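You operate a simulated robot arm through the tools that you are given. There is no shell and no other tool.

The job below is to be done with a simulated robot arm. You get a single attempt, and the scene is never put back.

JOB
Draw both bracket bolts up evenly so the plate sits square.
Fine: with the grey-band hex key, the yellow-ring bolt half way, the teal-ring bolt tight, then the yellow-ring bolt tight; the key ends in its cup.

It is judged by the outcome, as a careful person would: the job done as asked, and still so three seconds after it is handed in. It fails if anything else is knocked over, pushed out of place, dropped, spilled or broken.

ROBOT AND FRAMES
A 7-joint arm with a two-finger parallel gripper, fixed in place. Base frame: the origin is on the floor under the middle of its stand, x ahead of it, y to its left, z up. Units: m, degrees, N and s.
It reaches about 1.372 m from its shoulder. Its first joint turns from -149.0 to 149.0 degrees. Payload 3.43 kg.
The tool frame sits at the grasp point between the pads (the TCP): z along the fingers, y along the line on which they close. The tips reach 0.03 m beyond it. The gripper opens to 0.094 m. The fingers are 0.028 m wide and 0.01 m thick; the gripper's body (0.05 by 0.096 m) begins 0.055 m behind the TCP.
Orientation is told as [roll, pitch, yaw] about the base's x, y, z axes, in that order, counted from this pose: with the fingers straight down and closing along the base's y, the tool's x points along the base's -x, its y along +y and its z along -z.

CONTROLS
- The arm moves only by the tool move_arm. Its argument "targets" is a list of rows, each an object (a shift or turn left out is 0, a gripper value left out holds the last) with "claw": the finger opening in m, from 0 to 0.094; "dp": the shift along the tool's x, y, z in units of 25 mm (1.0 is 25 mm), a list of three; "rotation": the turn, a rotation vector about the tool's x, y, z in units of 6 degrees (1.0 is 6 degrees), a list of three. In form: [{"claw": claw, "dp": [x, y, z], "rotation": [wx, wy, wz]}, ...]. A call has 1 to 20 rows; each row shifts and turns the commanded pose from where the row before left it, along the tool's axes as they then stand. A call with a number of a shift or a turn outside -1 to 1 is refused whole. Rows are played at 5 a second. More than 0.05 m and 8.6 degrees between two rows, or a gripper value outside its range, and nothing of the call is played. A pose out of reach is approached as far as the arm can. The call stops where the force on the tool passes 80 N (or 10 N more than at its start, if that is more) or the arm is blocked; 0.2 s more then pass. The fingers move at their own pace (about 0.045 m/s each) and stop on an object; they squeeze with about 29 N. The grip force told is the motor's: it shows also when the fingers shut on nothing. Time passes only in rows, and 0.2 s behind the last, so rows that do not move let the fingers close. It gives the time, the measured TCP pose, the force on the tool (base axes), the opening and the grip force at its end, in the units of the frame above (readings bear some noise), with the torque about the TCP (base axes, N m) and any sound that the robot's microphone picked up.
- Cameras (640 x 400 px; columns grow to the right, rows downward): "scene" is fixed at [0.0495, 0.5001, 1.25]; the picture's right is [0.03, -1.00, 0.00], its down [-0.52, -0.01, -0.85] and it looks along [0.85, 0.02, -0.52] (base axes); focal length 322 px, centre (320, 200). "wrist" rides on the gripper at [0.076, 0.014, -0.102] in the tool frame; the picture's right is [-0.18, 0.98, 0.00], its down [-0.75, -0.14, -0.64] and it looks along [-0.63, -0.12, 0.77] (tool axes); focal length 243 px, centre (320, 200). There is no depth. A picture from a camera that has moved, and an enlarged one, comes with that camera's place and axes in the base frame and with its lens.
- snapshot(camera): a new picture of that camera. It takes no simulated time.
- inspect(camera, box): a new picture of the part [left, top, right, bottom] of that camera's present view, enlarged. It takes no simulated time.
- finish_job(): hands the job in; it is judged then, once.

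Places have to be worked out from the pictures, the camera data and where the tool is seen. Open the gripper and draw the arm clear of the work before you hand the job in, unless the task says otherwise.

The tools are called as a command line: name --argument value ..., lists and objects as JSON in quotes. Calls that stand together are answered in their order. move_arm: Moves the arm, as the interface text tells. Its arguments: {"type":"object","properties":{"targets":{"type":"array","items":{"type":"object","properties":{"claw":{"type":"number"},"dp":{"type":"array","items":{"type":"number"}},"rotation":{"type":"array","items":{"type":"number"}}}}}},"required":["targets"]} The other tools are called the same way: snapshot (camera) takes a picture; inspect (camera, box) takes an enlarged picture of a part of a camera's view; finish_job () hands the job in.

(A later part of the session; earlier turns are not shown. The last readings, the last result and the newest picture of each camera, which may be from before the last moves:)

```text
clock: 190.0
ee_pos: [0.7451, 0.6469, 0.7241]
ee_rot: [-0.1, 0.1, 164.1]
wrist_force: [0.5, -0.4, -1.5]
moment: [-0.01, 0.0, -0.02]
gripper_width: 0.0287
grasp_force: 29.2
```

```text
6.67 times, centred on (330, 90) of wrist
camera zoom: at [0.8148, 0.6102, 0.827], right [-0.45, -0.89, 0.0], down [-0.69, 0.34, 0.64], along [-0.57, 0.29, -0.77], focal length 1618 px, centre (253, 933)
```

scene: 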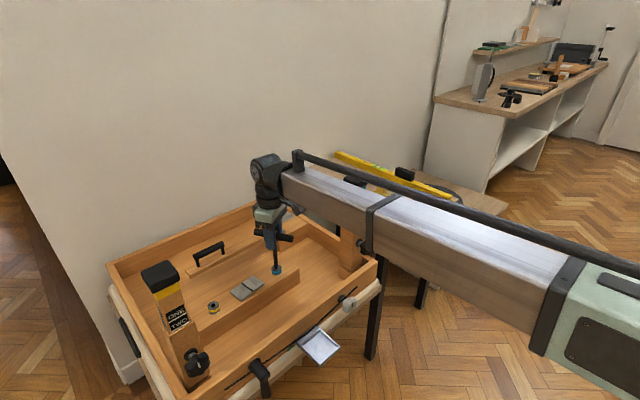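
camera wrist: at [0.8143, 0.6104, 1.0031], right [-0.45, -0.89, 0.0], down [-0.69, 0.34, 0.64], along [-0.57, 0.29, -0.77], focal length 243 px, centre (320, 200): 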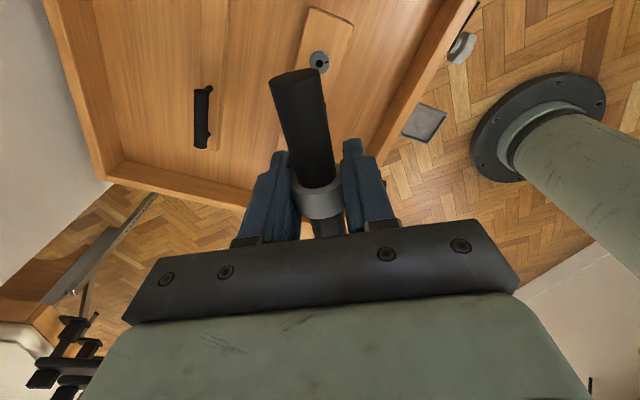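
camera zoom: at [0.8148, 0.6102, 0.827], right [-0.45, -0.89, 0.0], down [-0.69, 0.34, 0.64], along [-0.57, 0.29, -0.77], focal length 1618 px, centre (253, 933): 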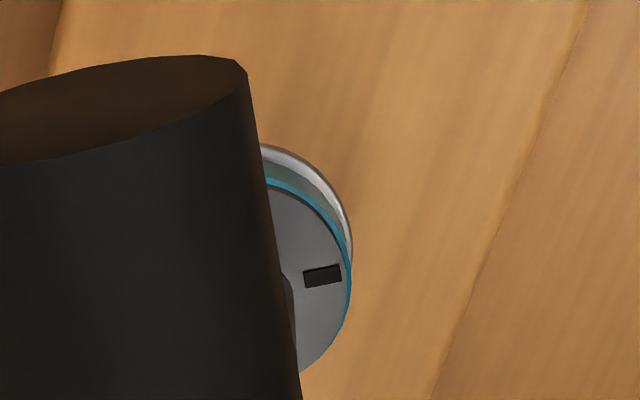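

Comparing outlines: the tip needs about (−1.9, +0.8) mm and roughly 3° clockwise. Apply, lower a bit and re-check.

move_arm --targets '[{"dp": [-0.078, -0.01, 0.04]}, {"dp": [0, 0, 0.04], "rotation": [0, 0, 0.5]}, {}, {}]'

inspect --camera "scene" --box '[269, 261, 287, 275]'

inspect --camera "wrist" --box '[300, 60, 360, 120]'

```text
clock: 191.0
ee_pos: [0.7449, 0.6471, 0.7227]
ee_rot: [-0.1, 0.0, 160.9]
wrist_force: [0.1, -1.0, -1.6]
moment: [0.01, 0.0, 0.01]
gripper_width: 0.0289
grasp_force: 29.3
```

```text
16.00 times, centred on (278, 268) of scene
camera zoom: at [0.0495, 0.5001, 1.25], right [0.03, -1.0, 0.0], down [-0.52, -0.01, -0.85], along [0.85, 0.02, -0.52], focal length 5160 px, centre (992, -888)
```

zoom: 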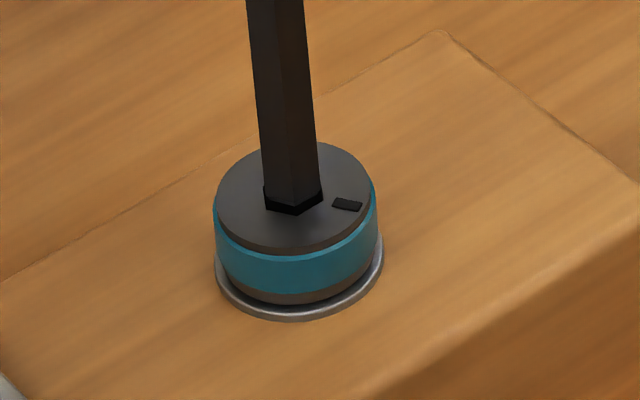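

```text
6.67 times, centred on (330, 90) of wrist
camera zoom: at [0.8108, 0.6074, 0.825], right [-0.49, -0.87, 0.0], down [-0.67, 0.38, 0.64], along [-0.56, 0.32, -0.77], focal length 1618 px, centre (253, 933)
```

zoom: 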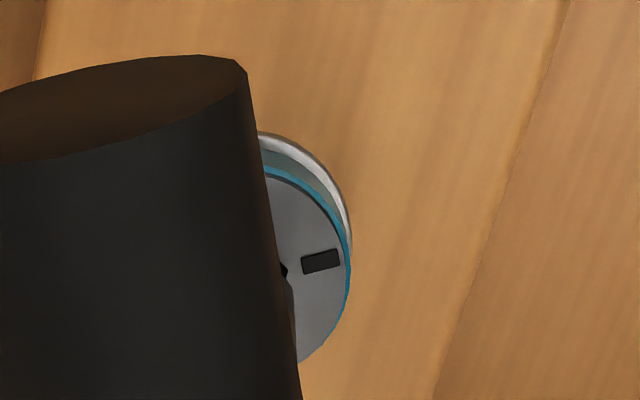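

Aligned to within a pixel now. Lowering in.

move_arm --targets '[{"dp": [0, 0, 0.06]}, {"dp": [0, 0, 0.06]}, {"dp": [0, 0, 0.05]}, {"dp": [0, 0, 0.04]}, {}]'

inspect --camera "scene" --box '[269, 261, 287, 275]'

```text
clock: 192.2
ee_pos: [0.744, 0.6467, 0.7205]
ee_rot: [0.0, 0.1, 161.1]
wrist_force: [-0.6, 1.8, 29.1]
moment: [0.0, -0.05, 0.01]
gripper_width: 0.0287
grasp_force: 28.7
```

```text
16.00 times, centred on (278, 268) of scene
camera zoom: at [0.0495, 0.5001, 1.25], right [0.03, -1.0, 0.0], down [-0.52, -0.01, -0.85], along [0.85, 0.02, -0.52], focal length 5160 px, centre (992, -888)
```

zoom: 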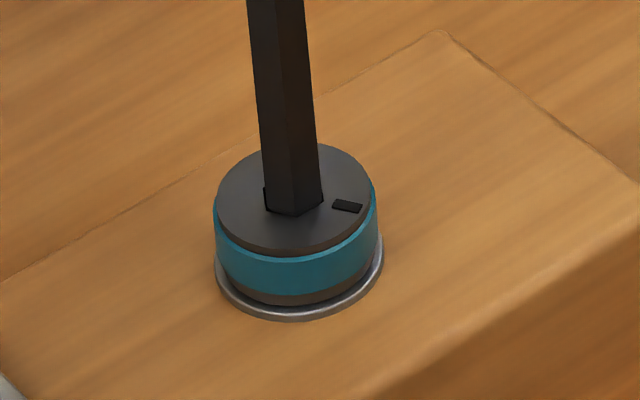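

Touching the rim (29 N), with a thin gap on its left side. I'll back off, shift about 0.4 mm toward (+x,+y), and lower again.

move_arm --targets '[{"dp": [0, 0, -0.12]}, {"dp": [0.0075, -0.015, 0]}, {}, {"dp": [0, 0, 0.05]}, {"dp": [0, 0, 0.04]}, {}]'

inspect --camera "scene" --box '[269, 261, 287, 275]'

inspect --camera "wrist" --box '[300, 60, 360, 120]'

```text
clock: 193.6
ee_pos: [0.7458, 0.6472, 0.7194]
ee_rot: [0.0, -0.1, 161.0]
wrist_force: [-0.2, -0.8, 20.9]
moment: [-0.19, 0.09, 0.03]
gripper_width: 0.0289
grasp_force: 28.6
```

```text
16.00 times, centred on (278, 268) of scene
camera zoom: at [0.0495, 0.5001, 1.25], right [0.03, -1.0, 0.0], down [-0.52, -0.01, -0.85], along [0.85, 0.02, -0.52], focal length 5160 px, centre (992, -888)
```

zoom: 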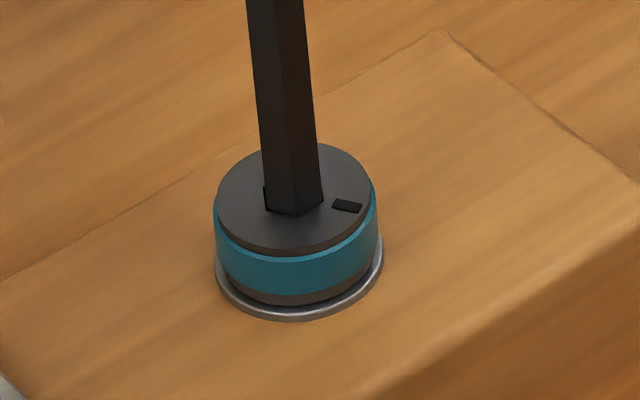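

```text
6.67 times, centred on (330, 90) of wrist
camera zoom: at [0.8108, 0.6076, 0.8222], right [-0.49, -0.87, 0.0], down [-0.67, 0.38, 0.64], along [-0.56, 0.32, -0.77], focal length 1618 px, centre (253, 933)
```

zoom: 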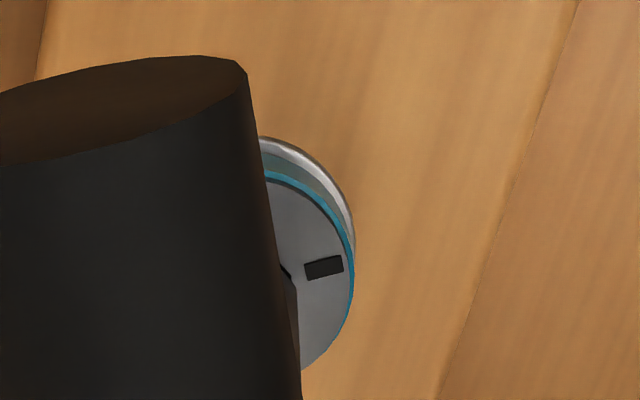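

Still on the rim at 21 N with the thin gap on the left (+y) side. Another 0.45 mm that way.

move_arm --targets '[{"dp": [0, 0, -0.1]}, {"dp": [-0.01, -0.016, 0]}, {}, {"dp": [0, 0, 0.05]}, {"dp": [0, 0, 0.04]}, {}]'

inspect --camera "scene" --box '[269, 261, 287, 275]'

inspect --camera "wrist" --box '[300, 60, 360, 120]'

```text
clock: 195.0
ee_pos: [0.7446, 0.6501, 0.7195]
ee_rot: [0.0, 0.1, 161.1]
wrist_force: [5.2, -0.6, 1.9]
moment: [0.04, -0.64, 0.02]
gripper_width: 0.0286
grasp_force: 28.6
```

```text
16.00 times, centred on (278, 268) of scene
camera zoom: at [0.0495, 0.5001, 1.25], right [0.03, -1.0, 0.0], down [-0.52, -0.01, -0.85], along [0.85, 0.02, -0.52], focal length 5160 px, centre (992, -888)
```

zoom: 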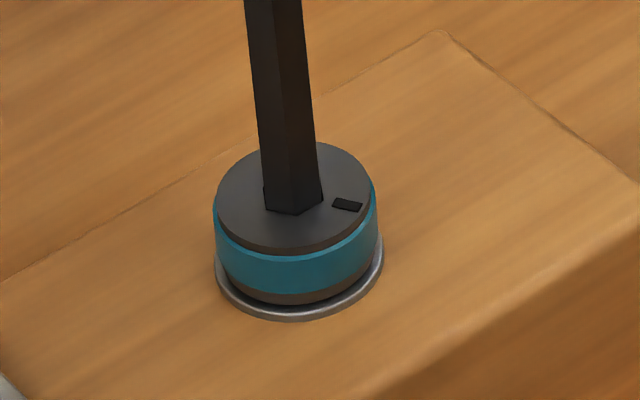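

```text
6.67 times, centred on (330, 90) of wrist
camera zoom: at [0.8111, 0.6083, 0.8211], right [-0.49, -0.87, 0.0], down [-0.67, 0.38, 0.64], along [-0.56, 0.32, -0.77], focal length 1618 px, centre (253, 933)
```

zoom: 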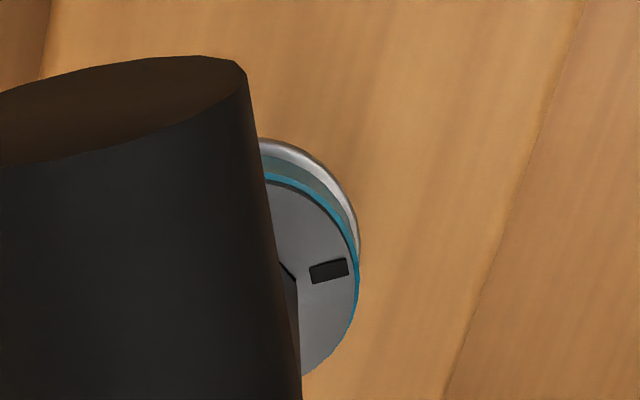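

It has started to enter, with a 5 N side force from the front wall. Shifting +0.4 mm in x and continuing down.

move_arm --targets '[{"dp": [0.017, -0.005, 0]}, {"dp": [0, 0, 0.06]}, {"dp": [0, 0, 0.06]}, {"dp": [0, 0, 0.06]}, {"dp": [0, 0, 0.06]}, {}]'

inspect --camera "scene" --box '[269, 261, 287, 275]'

```text
clock: 196.4
ee_pos: [0.7441, 0.6483, 0.7139]
ee_rot: [0.0, 0.0, 161.0]
wrist_force: [1.4, -0.9, -1.5]
moment: [-0.1, -0.24, -0.01]
gripper_width: 0.0286
grasp_force: 29.1
```

```text
16.00 times, centred on (278, 268) of scene
camera zoom: at [0.0495, 0.5001, 1.25], right [0.03, -1.0, 0.0], down [-0.52, -0.01, -0.85], along [0.85, 0.02, -0.52], focal length 5160 px, centre (992, -888)
```

zoom: 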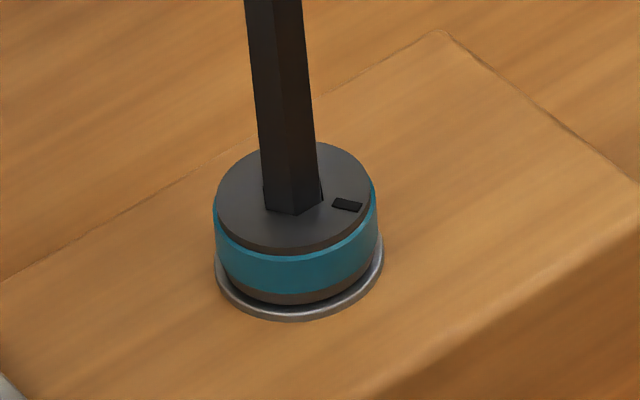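

Sliding in freely now. Seating it fully.

move_arm --targets '[{"dp": [0.005, 0, 0.06]}, {"dp": [0, 0, 0.06]}, {"dp": [0, 0, 0.05]}, {"dp": [0, 0, 0.04]}, {"dp": [0, 0, 0.03]}, {}]'

```text
clock: 197.8
ee_pos: [0.7448, 0.649, 0.708]
ee_rot: [-0.1, 0.0, 161.0]
wrist_force: [-2.6, 0.4, 13.6]
moment: [0.06, 0.3, -0.02]
gripper_width: 0.0289
grasp_force: 29.2
```

Bottomed out; easing off 1 mm and drawing teal up clockwise with the first long sweep.

move_arm --targets '[{"dp": [0, 0, -0.035], "rotation": [0, 0, 0.9]}, {"rotation": [0, 0, 0.9]}, {"rotation": [0, 0, 0.9]}, {"rotation": [0, 0, 0.9]}, {"rotation": [0, 0, 0.9]}, {"rotation": [0, 0, 0.9]}, {"rotation": [0, 0, 0.9]}, {"rotation": [0, 0, 0.9]}, {"rotation": [0, 0, 0.9]}, {"rotation": [0, 0, 0.9]}, {"rotation": [0, 0, 0.9]}, {"rotation": [0, 0, 0.9]}, {"rotation": [0, 0, 0.9]}, {"rotation": [0, 0, 0.9]}, {"rotation": [0, 0, 0.9]}, {"rotation": [0, 0, 0.9]}, {"rotation": [0, 0, 0.9]}, {"rotation": [0, 0, 0.9]}, {}]'

inspect --camera "scene" --box '[269, 261, 287, 275]'

inspect --camera "scene" --box '[226, 272, 266, 302]'

```text
clock: 201.8
ee_pos: [0.7447, 0.6482, 0.708]
ee_rot: [0.0, -0.1, 63.7]
wrist_force: [1.3, 2.0, 4.0]
moment: [0.33, -0.23, 0.03]
gripper_width: 0.0288
grasp_force: 29.0
```

```text
16.00 times, centred on (278, 268) of scene
camera zoom: at [0.0495, 0.5001, 1.25], right [0.03, -1.0, 0.0], down [-0.52, -0.01, -0.85], along [0.85, 0.02, -0.52], focal length 5160 px, centre (992, -888)
```

zoom: 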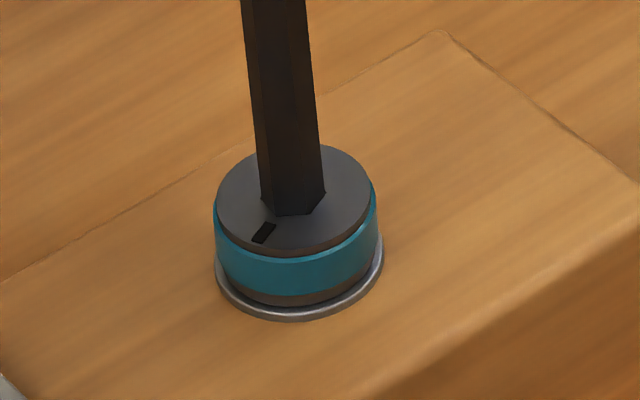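

```text
13.33 times, centred on (246, 287) of scene
camera zoom: at [0.0495, 0.5001, 1.25], right [0.03, -1.0, 0.0], down [-0.52, -0.01, -0.85], along [0.85, 0.02, -0.52], focal length 4300 px, centre (1307, -960)
```

zoom: 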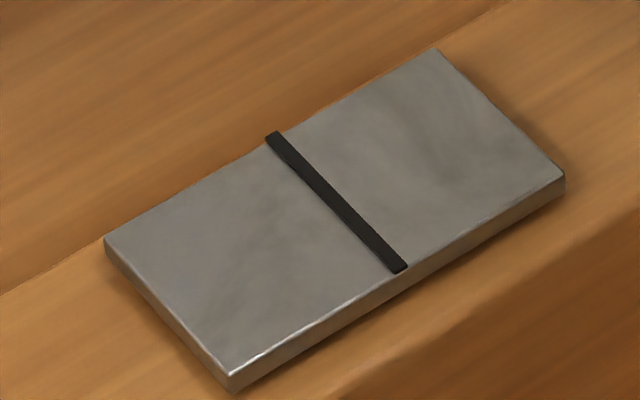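

Teal at about 90° and the plate is squaring up nicely. Continuing clockwise.

move_arm --targets '[{"rotation": [0, 0, 0.85]}, {"rotation": [0, 0, 0.85]}, {"rotation": [0, 0, 0.85]}, {"rotation": [0, 0, 0.85]}, {"rotation": [0, 0, 0.85]}, {"rotation": [0, 0, 0.85]}, {"rotation": [0, 0, 0.85]}, {"rotation": [0, 0, 0.85]}, {"rotation": [0, 0, 0.85]}, {"rotation": [0, 0, 0.85]}, {"rotation": [0, 0, 0.85]}, {"rotation": [0, 0, 0.85]}, {"rotation": [0, 0, 0.85]}, {"rotation": [0, 0, 0.85]}, {"rotation": [0, 0, 0.85]}, {"rotation": [0, 0, 0.85]}, {}]'

inspect --camera "scene" --box '[269, 261, 287, 275]'

inspect --camera "scene" --box '[226, 272, 266, 302]'

```text
clock: 205.4
ee_pos: [0.7453, 0.6477, 0.7071]
ee_rot: [0.0, 0.0, -17.9]
wrist_force: [3.5, -0.8, -1.7]
moment: [0.01, -0.3, 0.1]
gripper_width: 0.0287
grasp_force: 29.3
```

```text
16.00 times, centred on (278, 268) of scene
camera zoom: at [0.0495, 0.5001, 1.25], right [0.03, -1.0, 0.0], down [-0.52, -0.01, -0.85], along [0.85, 0.02, -0.52], focal length 5160 px, centre (992, -888)
```

zoom: 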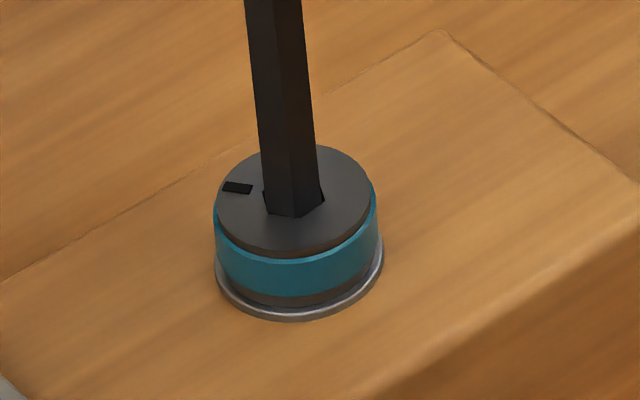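

```text
13.33 times, centred on (246, 287) of scene
camera zoom: at [0.0495, 0.5001, 1.25], right [0.03, -1.0, 0.0], down [-0.52, -0.01, -0.85], along [0.85, 0.02, -0.52], focal length 4300 px, centre (1307, -960)
```

zoom: 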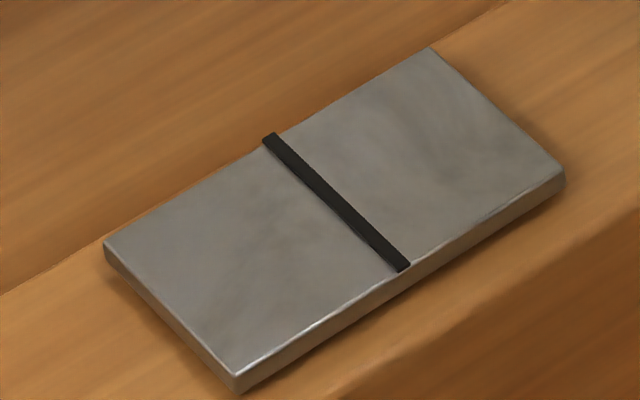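

Teal is at about 170°. Stepping on toward the stop, watching torque and mark.

move_arm --targets '[{"rotation": [0, 0, 0.5]}, {"rotation": [0, 0, 0.5]}, {"rotation": [0, 0, 0.5]}, {"rotation": [0, 0, 0.5]}, {"rotation": [0, 0, 0.5]}, {"rotation": [0, 0, 0.5]}, {"rotation": [0, 0, 0.5]}, {"rotation": [0, 0, 0.5]}, {"rotation": [0, 0, 0.5]}, {"rotation": [0, 0, 0.5]}, {}]'

inspect --camera "scene" --box '[269, 261, 287, 275]'

inspect --camera "wrist" --box '[300, 60, 360, 120]'

```text
clock: 207.8
ee_pos: [0.7441, 0.6481, 0.707]
ee_rot: [0.0, -0.1, -47.9]
wrist_force: [1.3, -1.8, -6.0]
moment: [0.05, 0.06, 0.28]
gripper_width: 0.0285
grasp_force: 29.0
```

```text
16.00 times, centred on (278, 268) of scene
camera zoom: at [0.0495, 0.5001, 1.25], right [0.03, -1.0, 0.0], down [-0.52, -0.01, -0.85], along [0.85, 0.02, -0.52], focal length 5160 px, centre (992, -888)
```

zoom: 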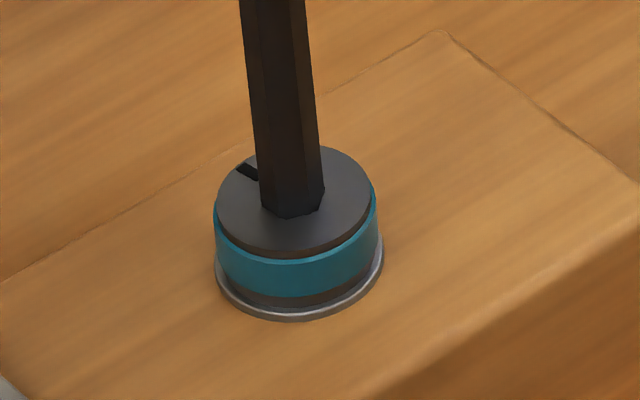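

```text
6.67 times, centred on (330, 90) of wrist
camera zoom: at [0.7034, 0.7126, 0.8099], right [0.85, 0.52, 0.0], down [0.4, -0.65, 0.64], along [0.34, -0.55, -0.77], focal length 1618 px, centre (253, 933)
```

zoom: 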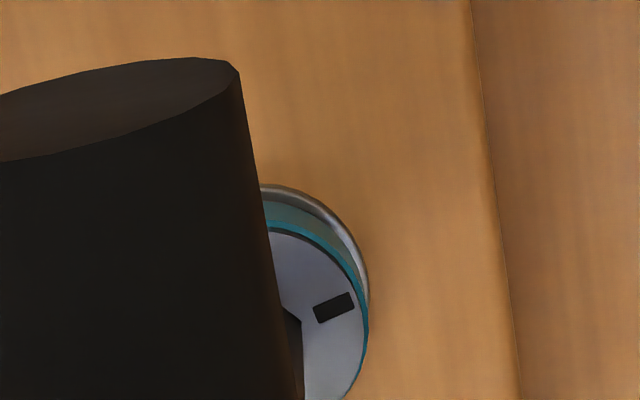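

About 195°, torque 0.28 N·m. Going on in finer steps to reach the stop without slipping.

move_arm --targets '[{"rotation": [0, 0, 0.3]}, {"rotation": [0, 0, 0.3]}, {"rotation": [0, 0, 0.3]}, {"rotation": [0, 0, 0.3]}, {"rotation": [0, 0, 0.3]}, {"rotation": [0, 0, 0.3]}, {}]'

inspect --camera "scene" --box '[269, 261, 287, 275]'

inspect --camera "wrist" --box '[300, 60, 360, 120]'

```text
clock: 209.4
ee_pos: [0.7447, 0.6472, 0.708]
ee_rot: [-0.1, 0.0, -58.6]
wrist_force: [1.2, -0.5, -3.9]
moment: [0.13, 0.17, 0.32]
gripper_width: 0.0288
grasp_force: 28.7
```

```text
16.00 times, centred on (278, 268) of scene
camera zoom: at [0.0495, 0.5001, 1.25], right [0.03, -1.0, 0.0], down [-0.52, -0.01, -0.85], along [0.85, 0.02, -0.52], focal length 5160 px, centre (992, -888)
```

zoom: 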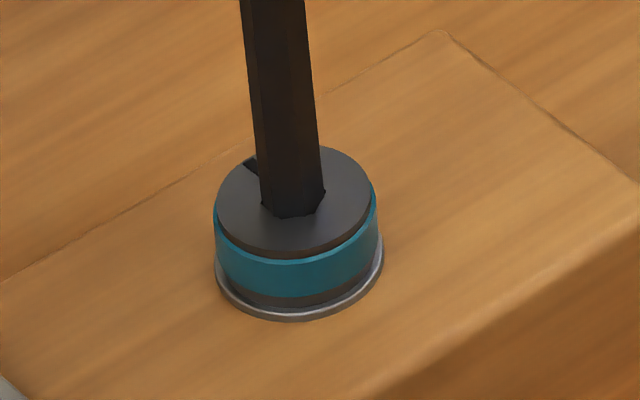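

```text
6.67 times, centred on (330, 90) of wrist
camera zoom: at [0.7168, 0.719, 0.81], right [0.94, 0.35, 0.0], down [0.27, -0.72, 0.64], along [0.23, -0.6, -0.77], focal length 1618 px, centre (253, 933)
```

zoom: 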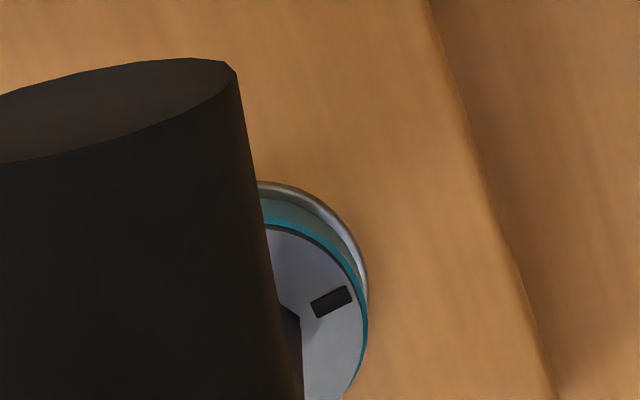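

0.32 N·m and the bolt still followed. A few more degrees.

move_arm --targets '[{"rotation": [0, 0, 0.25]}, {"rotation": [0, 0, 0.25]}, {"rotation": [0, 0, 0.25]}, {}]'

inspect --camera "scene" --box '[269, 261, 287, 275]'

inspect --camera "wrist" --box '[300, 60, 360, 120]'

```text
clock: 210.4
ee_pos: [0.745, 0.6481, 0.7068]
ee_rot: [0.1, 0.0, -63.1]
wrist_force: [2.1, -1.7, -3.0]
moment: [0.13, 0.03, 0.36]
gripper_width: 0.0289
grasp_force: 28.9
```

```text
16.00 times, centred on (278, 268) of scene
camera zoom: at [0.0495, 0.5001, 1.25], right [0.03, -1.0, 0.0], down [-0.52, -0.01, -0.85], along [0.85, 0.02, -0.52], focal length 5160 px, centre (992, -888)
```

zoom: 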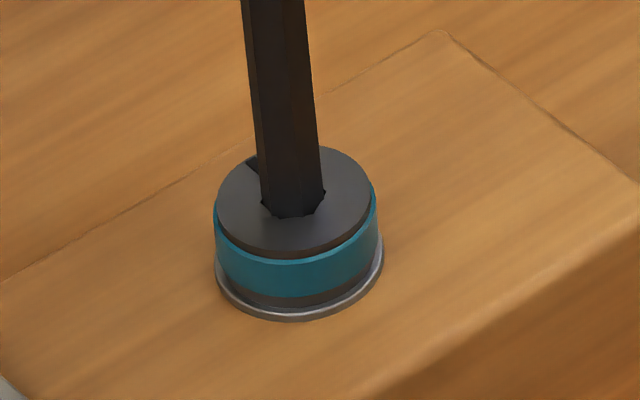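

```text
6.67 times, centred on (330, 90) of wrist
camera zoom: at [0.7226, 0.7208, 0.81], right [0.96, 0.28, 0.0], down [0.21, -0.74, 0.64], along [0.18, -0.62, -0.77], focal length 1618 px, centre (253, 933)
```

zoom: 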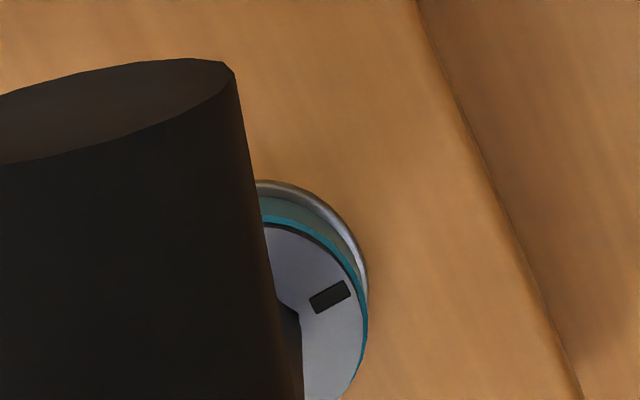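

0.36 N·m, mark nearly at the earlier stop. One last small increment to confirm the stop.

move_arm --targets '[{"rotation": [0, 0, 0.25]}, {"rotation": [0, 0, 0.25]}, {}]'

inspect --camera "scene" --box '[269, 261, 287, 275]'

inspect --camera "wrist" --box '[300, 60, 360, 120]'

inspect --camera "scene" --box '[226, 272, 266, 302]'

```text
clock: 211.2
ee_pos: [0.745, 0.647, 0.7086]
ee_rot: [0.0, -0.1, -66.1]
wrist_force: [4.6, -3.2, -4.5]
moment: [0.09, 0.03, 0.34]
gripper_width: 0.029
grasp_force: 28.2
```

```text
16.00 times, centred on (278, 268) of scene
camera zoom: at [0.0495, 0.5001, 1.25], right [0.03, -1.0, 0.0], down [-0.52, -0.01, -0.85], along [0.85, 0.02, -0.52], focal length 5160 px, centre (992, -888)
```

zoom: 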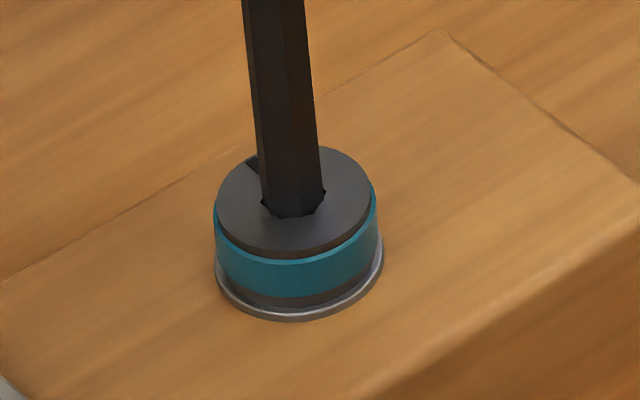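

```text
6.67 times, centred on (330, 90) of wrist
camera zoom: at [0.7265, 0.7218, 0.81], right [0.97, 0.23, 0.0], down [0.18, -0.75, 0.64], along [0.15, -0.63, -0.77], focal length 1618 px, centre (253, 933)
```

zoom: 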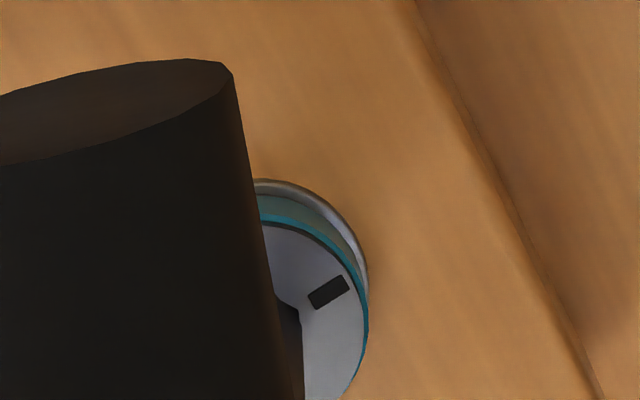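

```text
13.33 times, centred on (246, 287) of scene
camera zoom: at [0.0495, 0.5001, 1.25], right [0.03, -1.0, 0.0], down [-0.52, -0.01, -0.85], along [0.85, 0.02, -0.52], focal length 4300 px, centre (1307, -960)
```

zoom: 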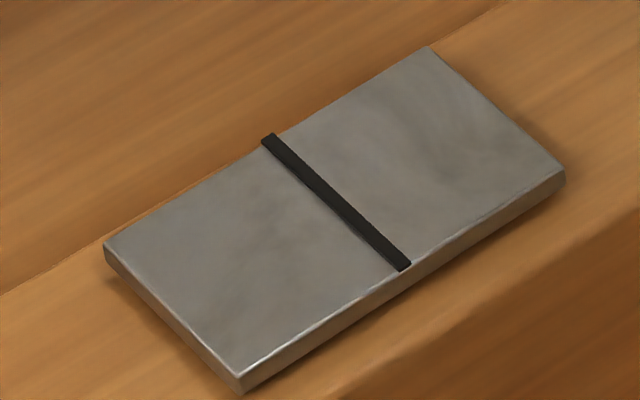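

Teal is tight (0.34–0.36 N·m with no further motion) and the plate remains square. Relieving the key and withdrawing.

move_arm --targets '[{"rotation": [0, 0, -0.6]}, {"rotation": [0, 0, -0.6]}, {"rotation": [0, 0, -0.6]}, {"rotation": [0, 0, -0.5]}, {"dp": [0, 0, -0.15]}, {"dp": [0, 0, -0.2]}, {"dp": [0, 0, -0.3]}, {"dp": [0, 0, -0.6]}, {"dp": [0, 0, -0.95]}, {"dp": [0, 0, -0.95]}, {"dp": [0, 0, -0.95]}, {"dp": [0, 0, -0.95]}, {"dp": [0, 0, -0.95]}, {"dp": [0, 0, -0.95]}, {"dp": [0, 0, -0.75]}, {}]'

inspect --camera "scene" --box '[269, 261, 287, 275]'

inspect --camera "scene" --box '[204, 296, 222, 310]'

inspect --camera "scene" --box '[190, 255, 300, 325]'

```text
clock: 214.6
ee_pos: [0.744, 0.6491, 0.9022]
ee_rot: [0.0, 0.0, -52.4]
wrist_force: [0.7, -0.2, -0.9]
moment: [-0.02, 0.0, -0.02]
gripper_width: 0.0286
grasp_force: 29.1
```

```text
16.00 times, centred on (278, 268) of scene
camera zoom: at [0.0495, 0.5001, 1.25], right [0.03, -1.0, 0.0], down [-0.52, -0.01, -0.85], along [0.85, 0.02, -0.52], focal length 5160 px, centre (992, -888)
```

zoom: 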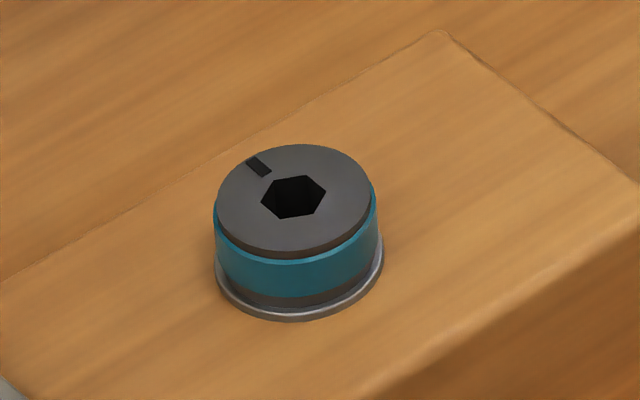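

```text
16.00 times, centred on (213, 303) of scene
camera zoom: at [0.0495, 0.5001, 1.25], right [0.03, -1.0, 0.0], down [-0.52, -0.01, -0.85], along [0.85, 0.02, -0.52], focal length 5160 px, centre (2032, -1448)
```

zoom: 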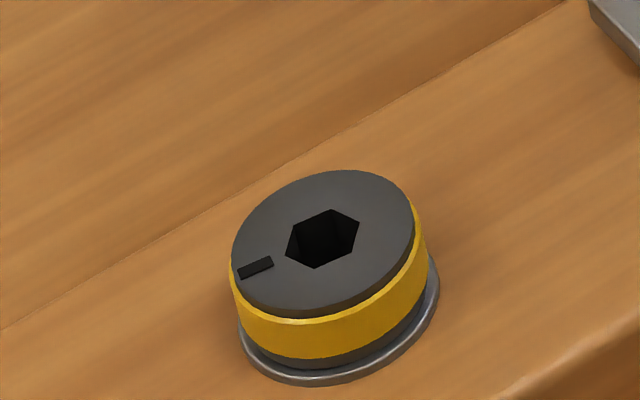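

```text
5.71 times, centred on (245, 290) of scene
camera zoom: at [0.0495, 0.5001, 1.25], right [0.03, -1.0, 0.0], down [-0.52, -0.01, -0.85], along [0.85, 0.02, -0.52], focal length 1843 px, centre (749, -314)
```

zoom: 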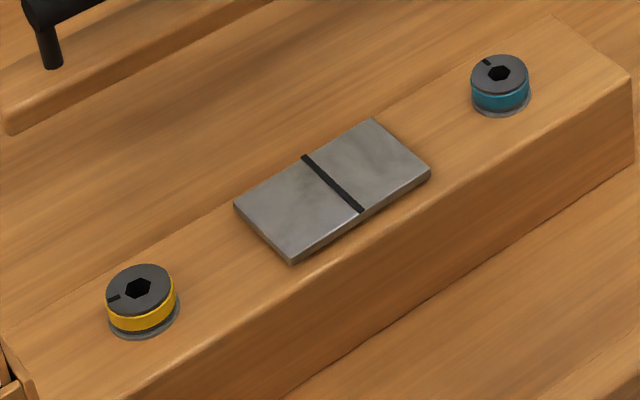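

Teal's mark is exactly at its tight position and yellow still at half, plate square. Moving to yellow with yaw 34° for the final clockwise tightening.

move_arm --targets '[{"rotation": [0, 0, -1]}, {"rotation": [0, 0, -1]}, {"rotation": [0, 0, -1]}, {"rotation": [0, 0, -1]}, {"rotation": [0, 0, -1]}, {"rotation": [0, 0, -1]}, {"rotation": [0, 0, -1]}, {"rotation": [0, 0, -1]}, {"rotation": [0, 0, -1]}, {"rotation": [0, 0, -1]}, {"rotation": [0, 0, -1]}, {"rotation": [0, 0, -1]}, {"rotation": [0, 0, -1]}, {"rotation": [0, 0, -1]}, {"rotation": [0, 0, -0.4]}, {}]'

move_arm --targets '[{"dp": [0.188, 0.975, 0]}, {"dp": [0.188, 0.975, 0]}, {"dp": [0.188, 0.975, 0]}, {"dp": [0.188, 0.975, 0]}, {"dp": [0.188, 0.975, 0]}, {"dp": [0.188, 0.975, 0]}, {"dp": [0.188, 0.975, 0]}, {"dp": [0.188, 0.975, 0]}, {}, {}]'

snapshot --camera "wrist"

```text
clock: 218.0
ee_pos: [0.7458, 0.6491, 0.9008]
ee_rot: [0.1, 0.0, 34.2]
wrist_force: [-0.4, 0.0, -2.4]
moment: [0.01, 0.01, -0.05]
gripper_width: 0.0287
grasp_force: 28.9
```

```text
clock: 220.2
ee_pos: [0.6033, 0.7873, 0.9011]
ee_rot: [0.0, 0.1, 34.1]
wrist_force: [0.0, -0.4, -1.4]
moment: [0.05, -0.02, 0.02]
gripper_width: 0.0287
grasp_force: 29.0
```

```text
taken
camera wrist: at [0.5323, 0.7561, 1.0032], right [-0.4, 0.92, 0.0], down [0.7, 0.31, 0.64], along [0.59, 0.26, -0.77], focal length 243 px, centre (320, 200)
```

wrist: 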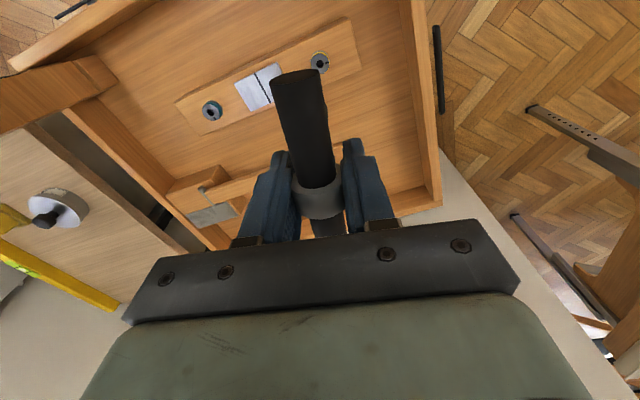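

On target over yellow. Descending to ~5 mm above.

move_arm --targets '[{"dp": [0, 0, 0.95]}, {"dp": [0, 0, 0.95]}, {"dp": [0, 0, 0.95]}, {"dp": [0, 0, 0.95]}, {"dp": [0, 0, 0.95]}, {"dp": [0, 0, 0.95]}, {"dp": [0, 0, 0.95]}, {"dp": [0, 0, 0.4]}, {}, {}]'

inspect --camera "scene" --box '[204, 296, 222, 310]'

inspect --camera "wrist" --box '[300, 60, 360, 120]'

```text
clock: 222.4
ee_pos: [0.6037, 0.7888, 0.7249]
ee_rot: [0.0, 0.0, 34.0]
wrist_force: [0.3, 0.1, -1.7]
moment: [0.02, 0.01, -0.01]
gripper_width: 0.0283
grasp_force: 29.1
```

```text
16.00 times, centred on (213, 303) of scene
camera zoom: at [0.0495, 0.5001, 1.25], right [0.03, -1.0, 0.0], down [-0.52, -0.01, -0.85], along [0.85, 0.02, -0.52], focal length 5160 px, centre (2032, -1448)
```

zoom: 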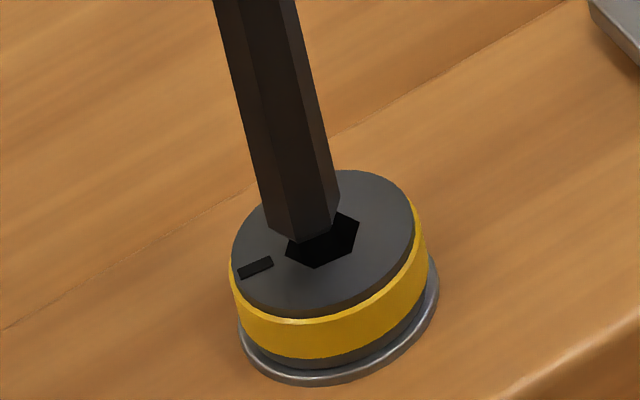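

```text
6.67 times, centred on (330, 90) of wrist
camera zoom: at [0.5322, 0.7564, 0.8263], right [-0.4, 0.92, 0.0], down [0.7, 0.31, 0.64], along [0.59, 0.26, -0.77], focal length 1618 px, centre (253, 933)
```

zoom: 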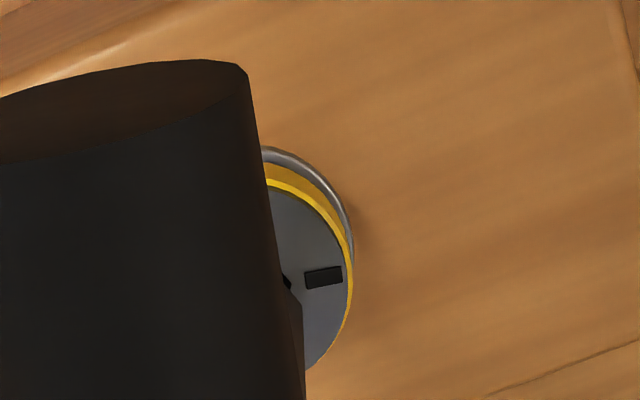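

The tip needs about −2 mm in y by image comparison. Applying most of that and lowering a bit to re-check.

move_arm --targets '[{"dp": [0.04, -0.055, 0.05]}, {"dp": [0, 0, 0.05]}, {}, {}]'

inspect --camera "scene" --box '[204, 296, 222, 310]'

inspect --camera "wrist" --box '[300, 60, 360, 120]'

```text
clock: 223.4
ee_pos: [0.6024, 0.7874, 0.7227]
ee_rot: [0.1, 0.0, 34.1]
wrist_force: [-0.2, -0.2, -1.8]
moment: [0.0, 0.02, -0.02]
gripper_width: 0.0289
grasp_force: 29.1
```

```text
16.00 times, centred on (213, 303) of scene
camera zoom: at [0.0495, 0.5001, 1.25], right [0.03, -1.0, 0.0], down [-0.52, -0.01, -0.85], along [0.85, 0.02, -0.52], focal length 5160 px, centre (2032, -1448)
```

zoom: 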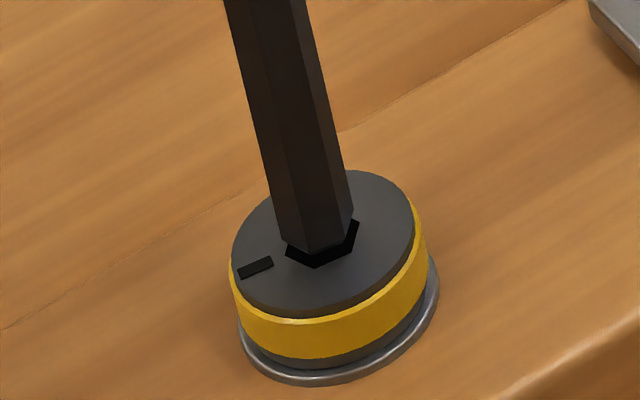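

```text
6.67 times, centred on (330, 90) of wrist
camera zoom: at [0.5319, 0.7546, 0.8239], right [-0.4, 0.92, 0.0], down [0.7, 0.31, 0.64], along [0.59, 0.26, -0.77], focal length 1618 px, centre (253, 933)
```

zoom: 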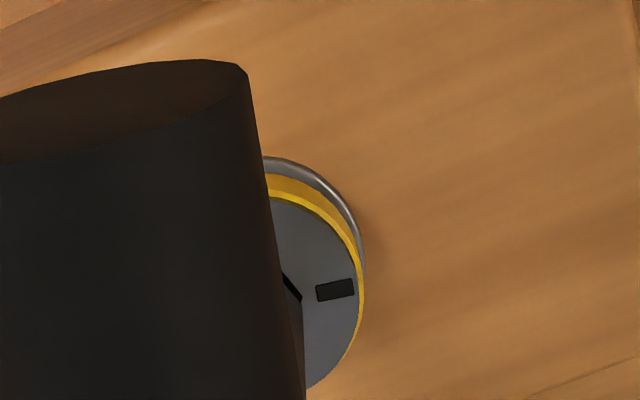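

Residual only ~0.4 mm in −y. Trim and lower gently.

move_arm --targets '[{"dp": [0.006, -0.0155, 0]}, {"dp": [0, 0, 0.06]}, {"dp": [0, 0, 0.05]}, {"dp": [0, 0, 0.04]}, {"dp": [0, 0, 0.04]}, {}]'

inspect --camera "scene" --box '[204, 296, 222, 310]'

```text
clock: 224.8
ee_pos: [0.6036, 0.7868, 0.7173]
ee_rot: [0.0, 0.0, 34.1]
wrist_force: [-0.8, 0.3, -1.2]
moment: [0.1, 0.09, -0.04]
gripper_width: 0.0287
grasp_force: 28.4
```

```text
16.00 times, centred on (213, 303) of scene
camera zoom: at [0.0495, 0.5001, 1.25], right [0.03, -1.0, 0.0], down [-0.52, -0.01, -0.85], along [0.85, 0.02, -0.52], focal length 5160 px, centre (2032, -1448)
```

zoom: 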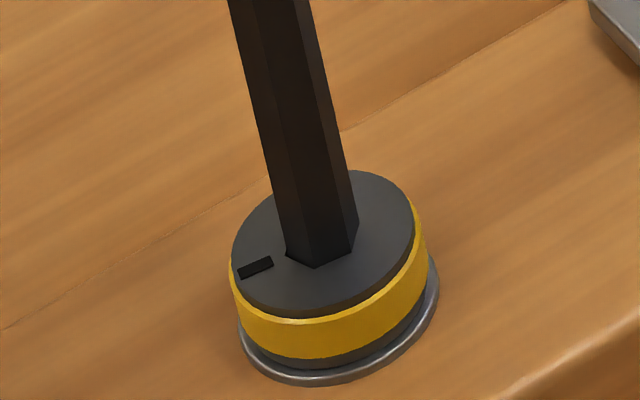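

It's in. Seating fully, then beginning the final clockwise turn of yellow.

move_arm --targets '[{"dp": [0, 0, 0.07]}, {"dp": [0, 0, 0.07]}, {"dp": [0, 0, 0.07]}, {"dp": [0, 0, 0.06]}, {"dp": [0, 0, 0.04]}, {"dp": [0, 0, 0.03]}, {}]'

move_arm --targets '[{"dp": [0, 0, -0.015], "rotation": [0, 0, 0.8]}, {"rotation": [0, 0, 0.8]}, {"rotation": [0, 0, 0.8]}, {"rotation": [0, 0, 0.8]}, {"rotation": [0, 0, 0.8]}, {"rotation": [0, 0, 0.8]}, {"rotation": [0, 0, 0.8]}, {"rotation": [0, 0, 0.8]}, {"rotation": [0, 0, 0.8]}, {"rotation": [0, 0, 0.8]}, {"rotation": [0, 0, 0.8]}, {"rotation": [0, 0, 0.8]}, {}]'

inspect --camera "scene" --box '[204, 296, 222, 310]'

inspect --camera "scene" --box '[226, 272, 266, 302]'

```text
clock: 226.4
ee_pos: [0.6041, 0.7858, 0.7078]
ee_rot: [-0.1, 0.1, 34.1]
wrist_force: [0.2, -0.8, -1.5]
moment: [-0.01, 0.11, 0.01]
gripper_width: 0.0286
grasp_force: 28.8
```

```text
clock: 229.2
ee_pos: [0.6035, 0.7871, 0.7082]
ee_rot: [0.1, 0.0, -23.6]
wrist_force: [-5.1, 5.0, -4.1]
moment: [0.34, 0.67, 0.2]
gripper_width: 0.0289
grasp_force: 29.1
```

```text
16.00 times, centred on (213, 303) of scene
camera zoom: at [0.0495, 0.5001, 1.25], right [0.03, -1.0, 0.0], down [-0.52, -0.01, -0.85], along [0.85, 0.02, -0.52], focal length 5160 px, centre (2032, -1448)
```

zoom: 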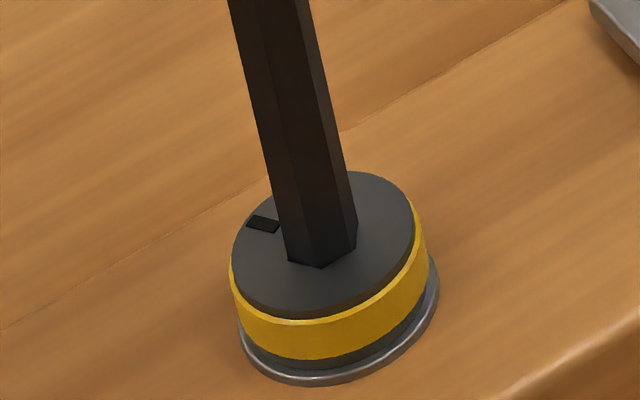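

```text
13.33 times, centred on (246, 287) of scene
camera zoom: at [0.0495, 0.5001, 1.25], right [0.03, -1.0, 0.0], down [-0.52, -0.01, -0.85], along [0.85, 0.02, -0.52], focal length 4300 px, centre (1307, -960)
```

zoom: 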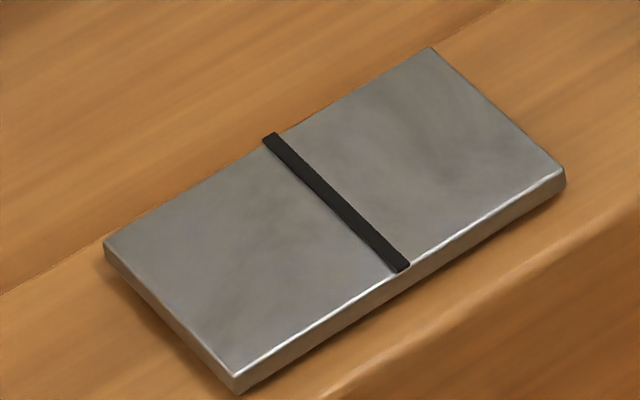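

Yellow's at about 152°, plate square. There's a side load of ~7 N, so I'll trim the position and continue.

move_arm --targets '[{"dp": [0.018, 0.007, 0], "rotation": [0, 0, 0.5]}, {"rotation": [0, 0, 0.5]}, {"rotation": [0, 0, 0.5]}, {"rotation": [0, 0, 0.5]}, {"rotation": [0, 0, 0.5]}, {"rotation": [0, 0, 0.5]}, {"rotation": [0, 0, 0.5]}, {"rotation": [0, 0, 0.5]}, {}]'

inspect --camera "wrist" --box '[300, 60, 360, 120]'

inspect --camera "scene" --box '[226, 272, 266, 302]'

inspect --camera "scene" --box '[204, 296, 222, 310]'

```text
clock: 231.2
ee_pos: [0.604, 0.7874, 0.7084]
ee_rot: [0.0, 0.0, -47.6]
wrist_force: [0.3, 3.6, -5.8]
moment: [0.0, 0.0, 0.28]
gripper_width: 0.0288
grasp_force: 28.2
```

```text
6.67 times, centred on (330, 90) of wrist
camera zoom: at [0.5628, 0.8512, 0.8108], right [0.85, 0.53, 0.0], down [0.4, -0.65, 0.64], along [0.34, -0.55, -0.77], focal length 1618 px, centre (253, 933)
```

zoom: 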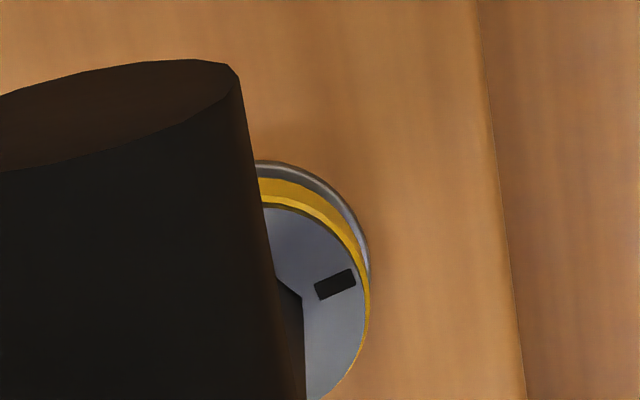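

```text
13.33 times, centred on (246, 287) of scene
camera zoom: at [0.0495, 0.5001, 1.25], right [0.03, -1.0, 0.0], down [-0.52, -0.01, -0.85], along [0.85, 0.02, -0.52], focal length 4300 px, centre (1307, -960)
```

zoom: 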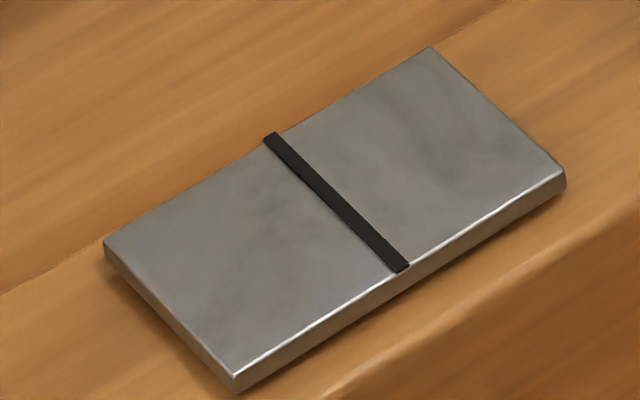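

```text
16.00 times, centred on (213, 303) of scene
camera zoom: at [0.0495, 0.5001, 1.25], right [0.03, -1.0, 0.0], down [-0.52, -0.01, -0.85], along [0.85, 0.02, -0.52], focal length 5160 px, centre (2032, -1448)
```

zoom: 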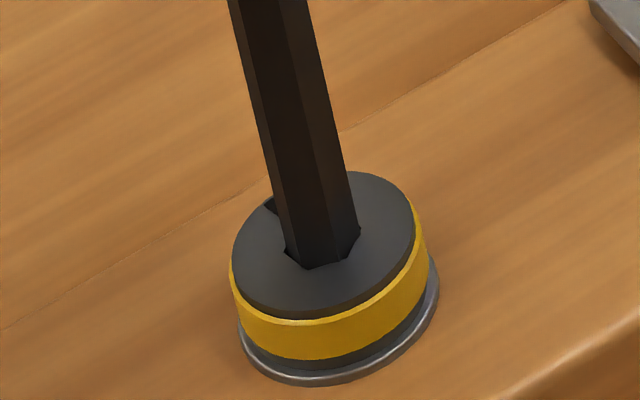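

Yellow's at about 173°, torque 0.28 N·m. Continuing in fine steps.

move_arm --targets '[{"dp": [0, 0.004, 0], "rotation": [0, 0, 0.4]}, {"rotation": [0, 0, 0.4]}, {"rotation": [0, 0, 0.4]}, {"rotation": [0, 0, 0.4]}, {"rotation": [0, 0, 0.4]}, {"rotation": [0, 0, 0.4]}, {"rotation": [0, 0, 0.4]}, {}]'

inspect --camera "wrist" --box '[300, 60, 360, 120]'

inspect --camera "scene" --box '[204, 296, 222, 310]'

```text
clock: 233.0
ee_pos: [0.6045, 0.7873, 0.7089]
ee_rot: [0.0, 0.1, -64.5]
wrist_force: [0.6, 4.6, -3.0]
moment: [-0.03, -0.01, 0.34]
gripper_width: 0.0288
grasp_force: 29.2
```

```text
6.67 times, centred on (330, 90) of wrist
camera zoom: at [0.5835, 0.8605, 0.8109], right [0.97, 0.26, 0.0], down [0.2, -0.74, 0.64], along [0.17, -0.62, -0.77], focal length 1618 px, centre (253, 933)
```

zoom: 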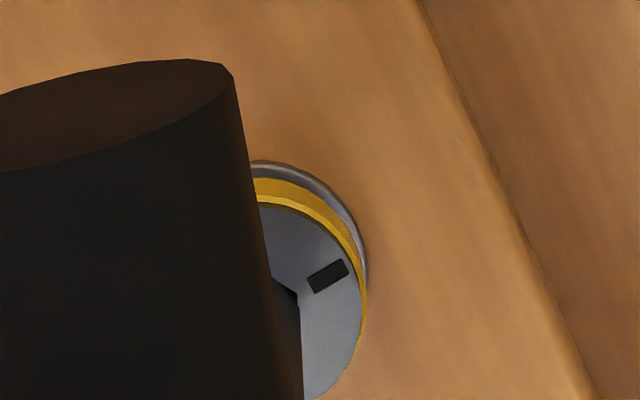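

```text
16.00 times, centred on (213, 303) of scene
camera zoom: at [0.0495, 0.5001, 1.25], right [0.03, -1.0, 0.0], down [-0.52, -0.01, -0.85], along [0.85, 0.02, -0.52], focal length 5160 px, centre (2032, -1448)
```

zoom: 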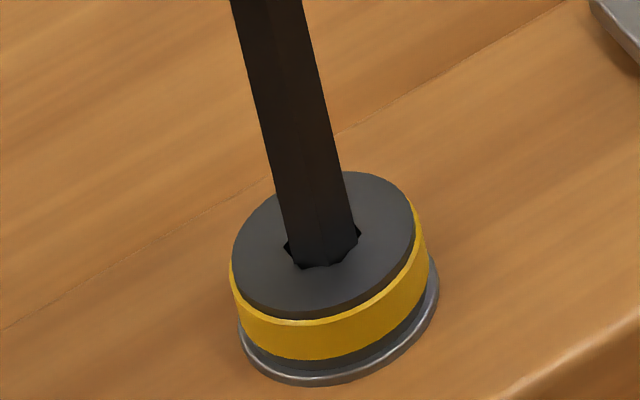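

Torque has risen to 0.34 N·m at about 183°. I'll reduce the side load, then nudge further to see whether it still turns.

move_arm --targets '[{"dp": [0.012, -0.002, 0.02]}, {"rotation": [0, 0, 0.25]}, {"rotation": [0, 0, 0.25]}, {}]'

inspect --camera "wrist" --box '[300, 60, 360, 120]'

inspect --camera "scene" --box '[204, 302, 222, 316]'

```text
clock: 234.0
ee_pos: [0.6033, 0.7876, 0.7085]
ee_rot: [0.0, 0.0, -67.4]
wrist_force: [2.2, 6.0, 4.6]
moment: [0.02, -0.09, 0.32]
gripper_width: 0.029
grasp_force: 29.0
```

```text
6.67 times, centred on (330, 90) of wrist
camera zoom: at [0.5871, 0.8613, 0.8109], right [0.98, 0.21, 0.0], down [0.16, -0.75, 0.64], along [0.13, -0.63, -0.77], focal length 1618 px, centre (253, 933)
```

zoom: 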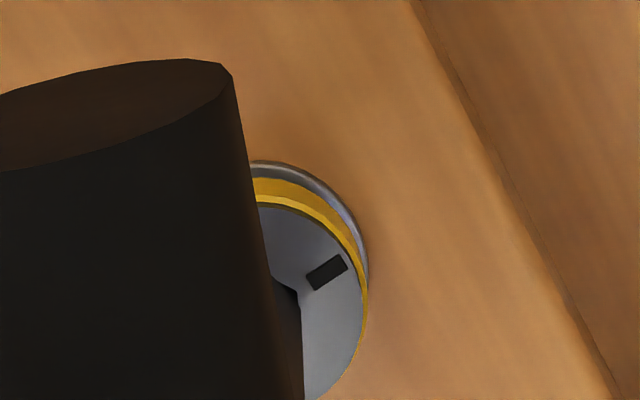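

```text
16.00 times, centred on (213, 309) of scene
camera zoom: at [0.0495, 0.5001, 1.25], right [0.03, -1.0, 0.0], down [-0.52, -0.01, -0.85], along [0.85, 0.02, -0.52], focal length 5160 px, centre (2032, -1544)
```

zoom: 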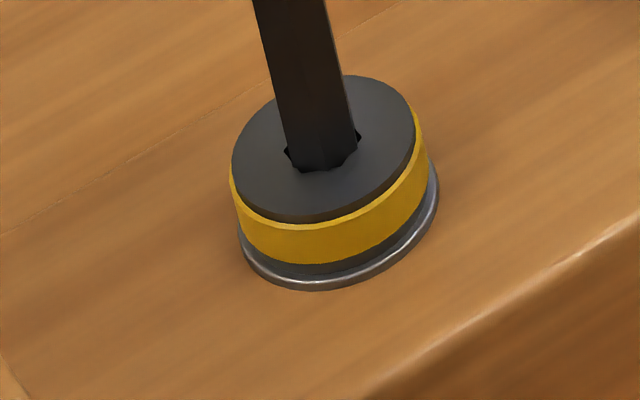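

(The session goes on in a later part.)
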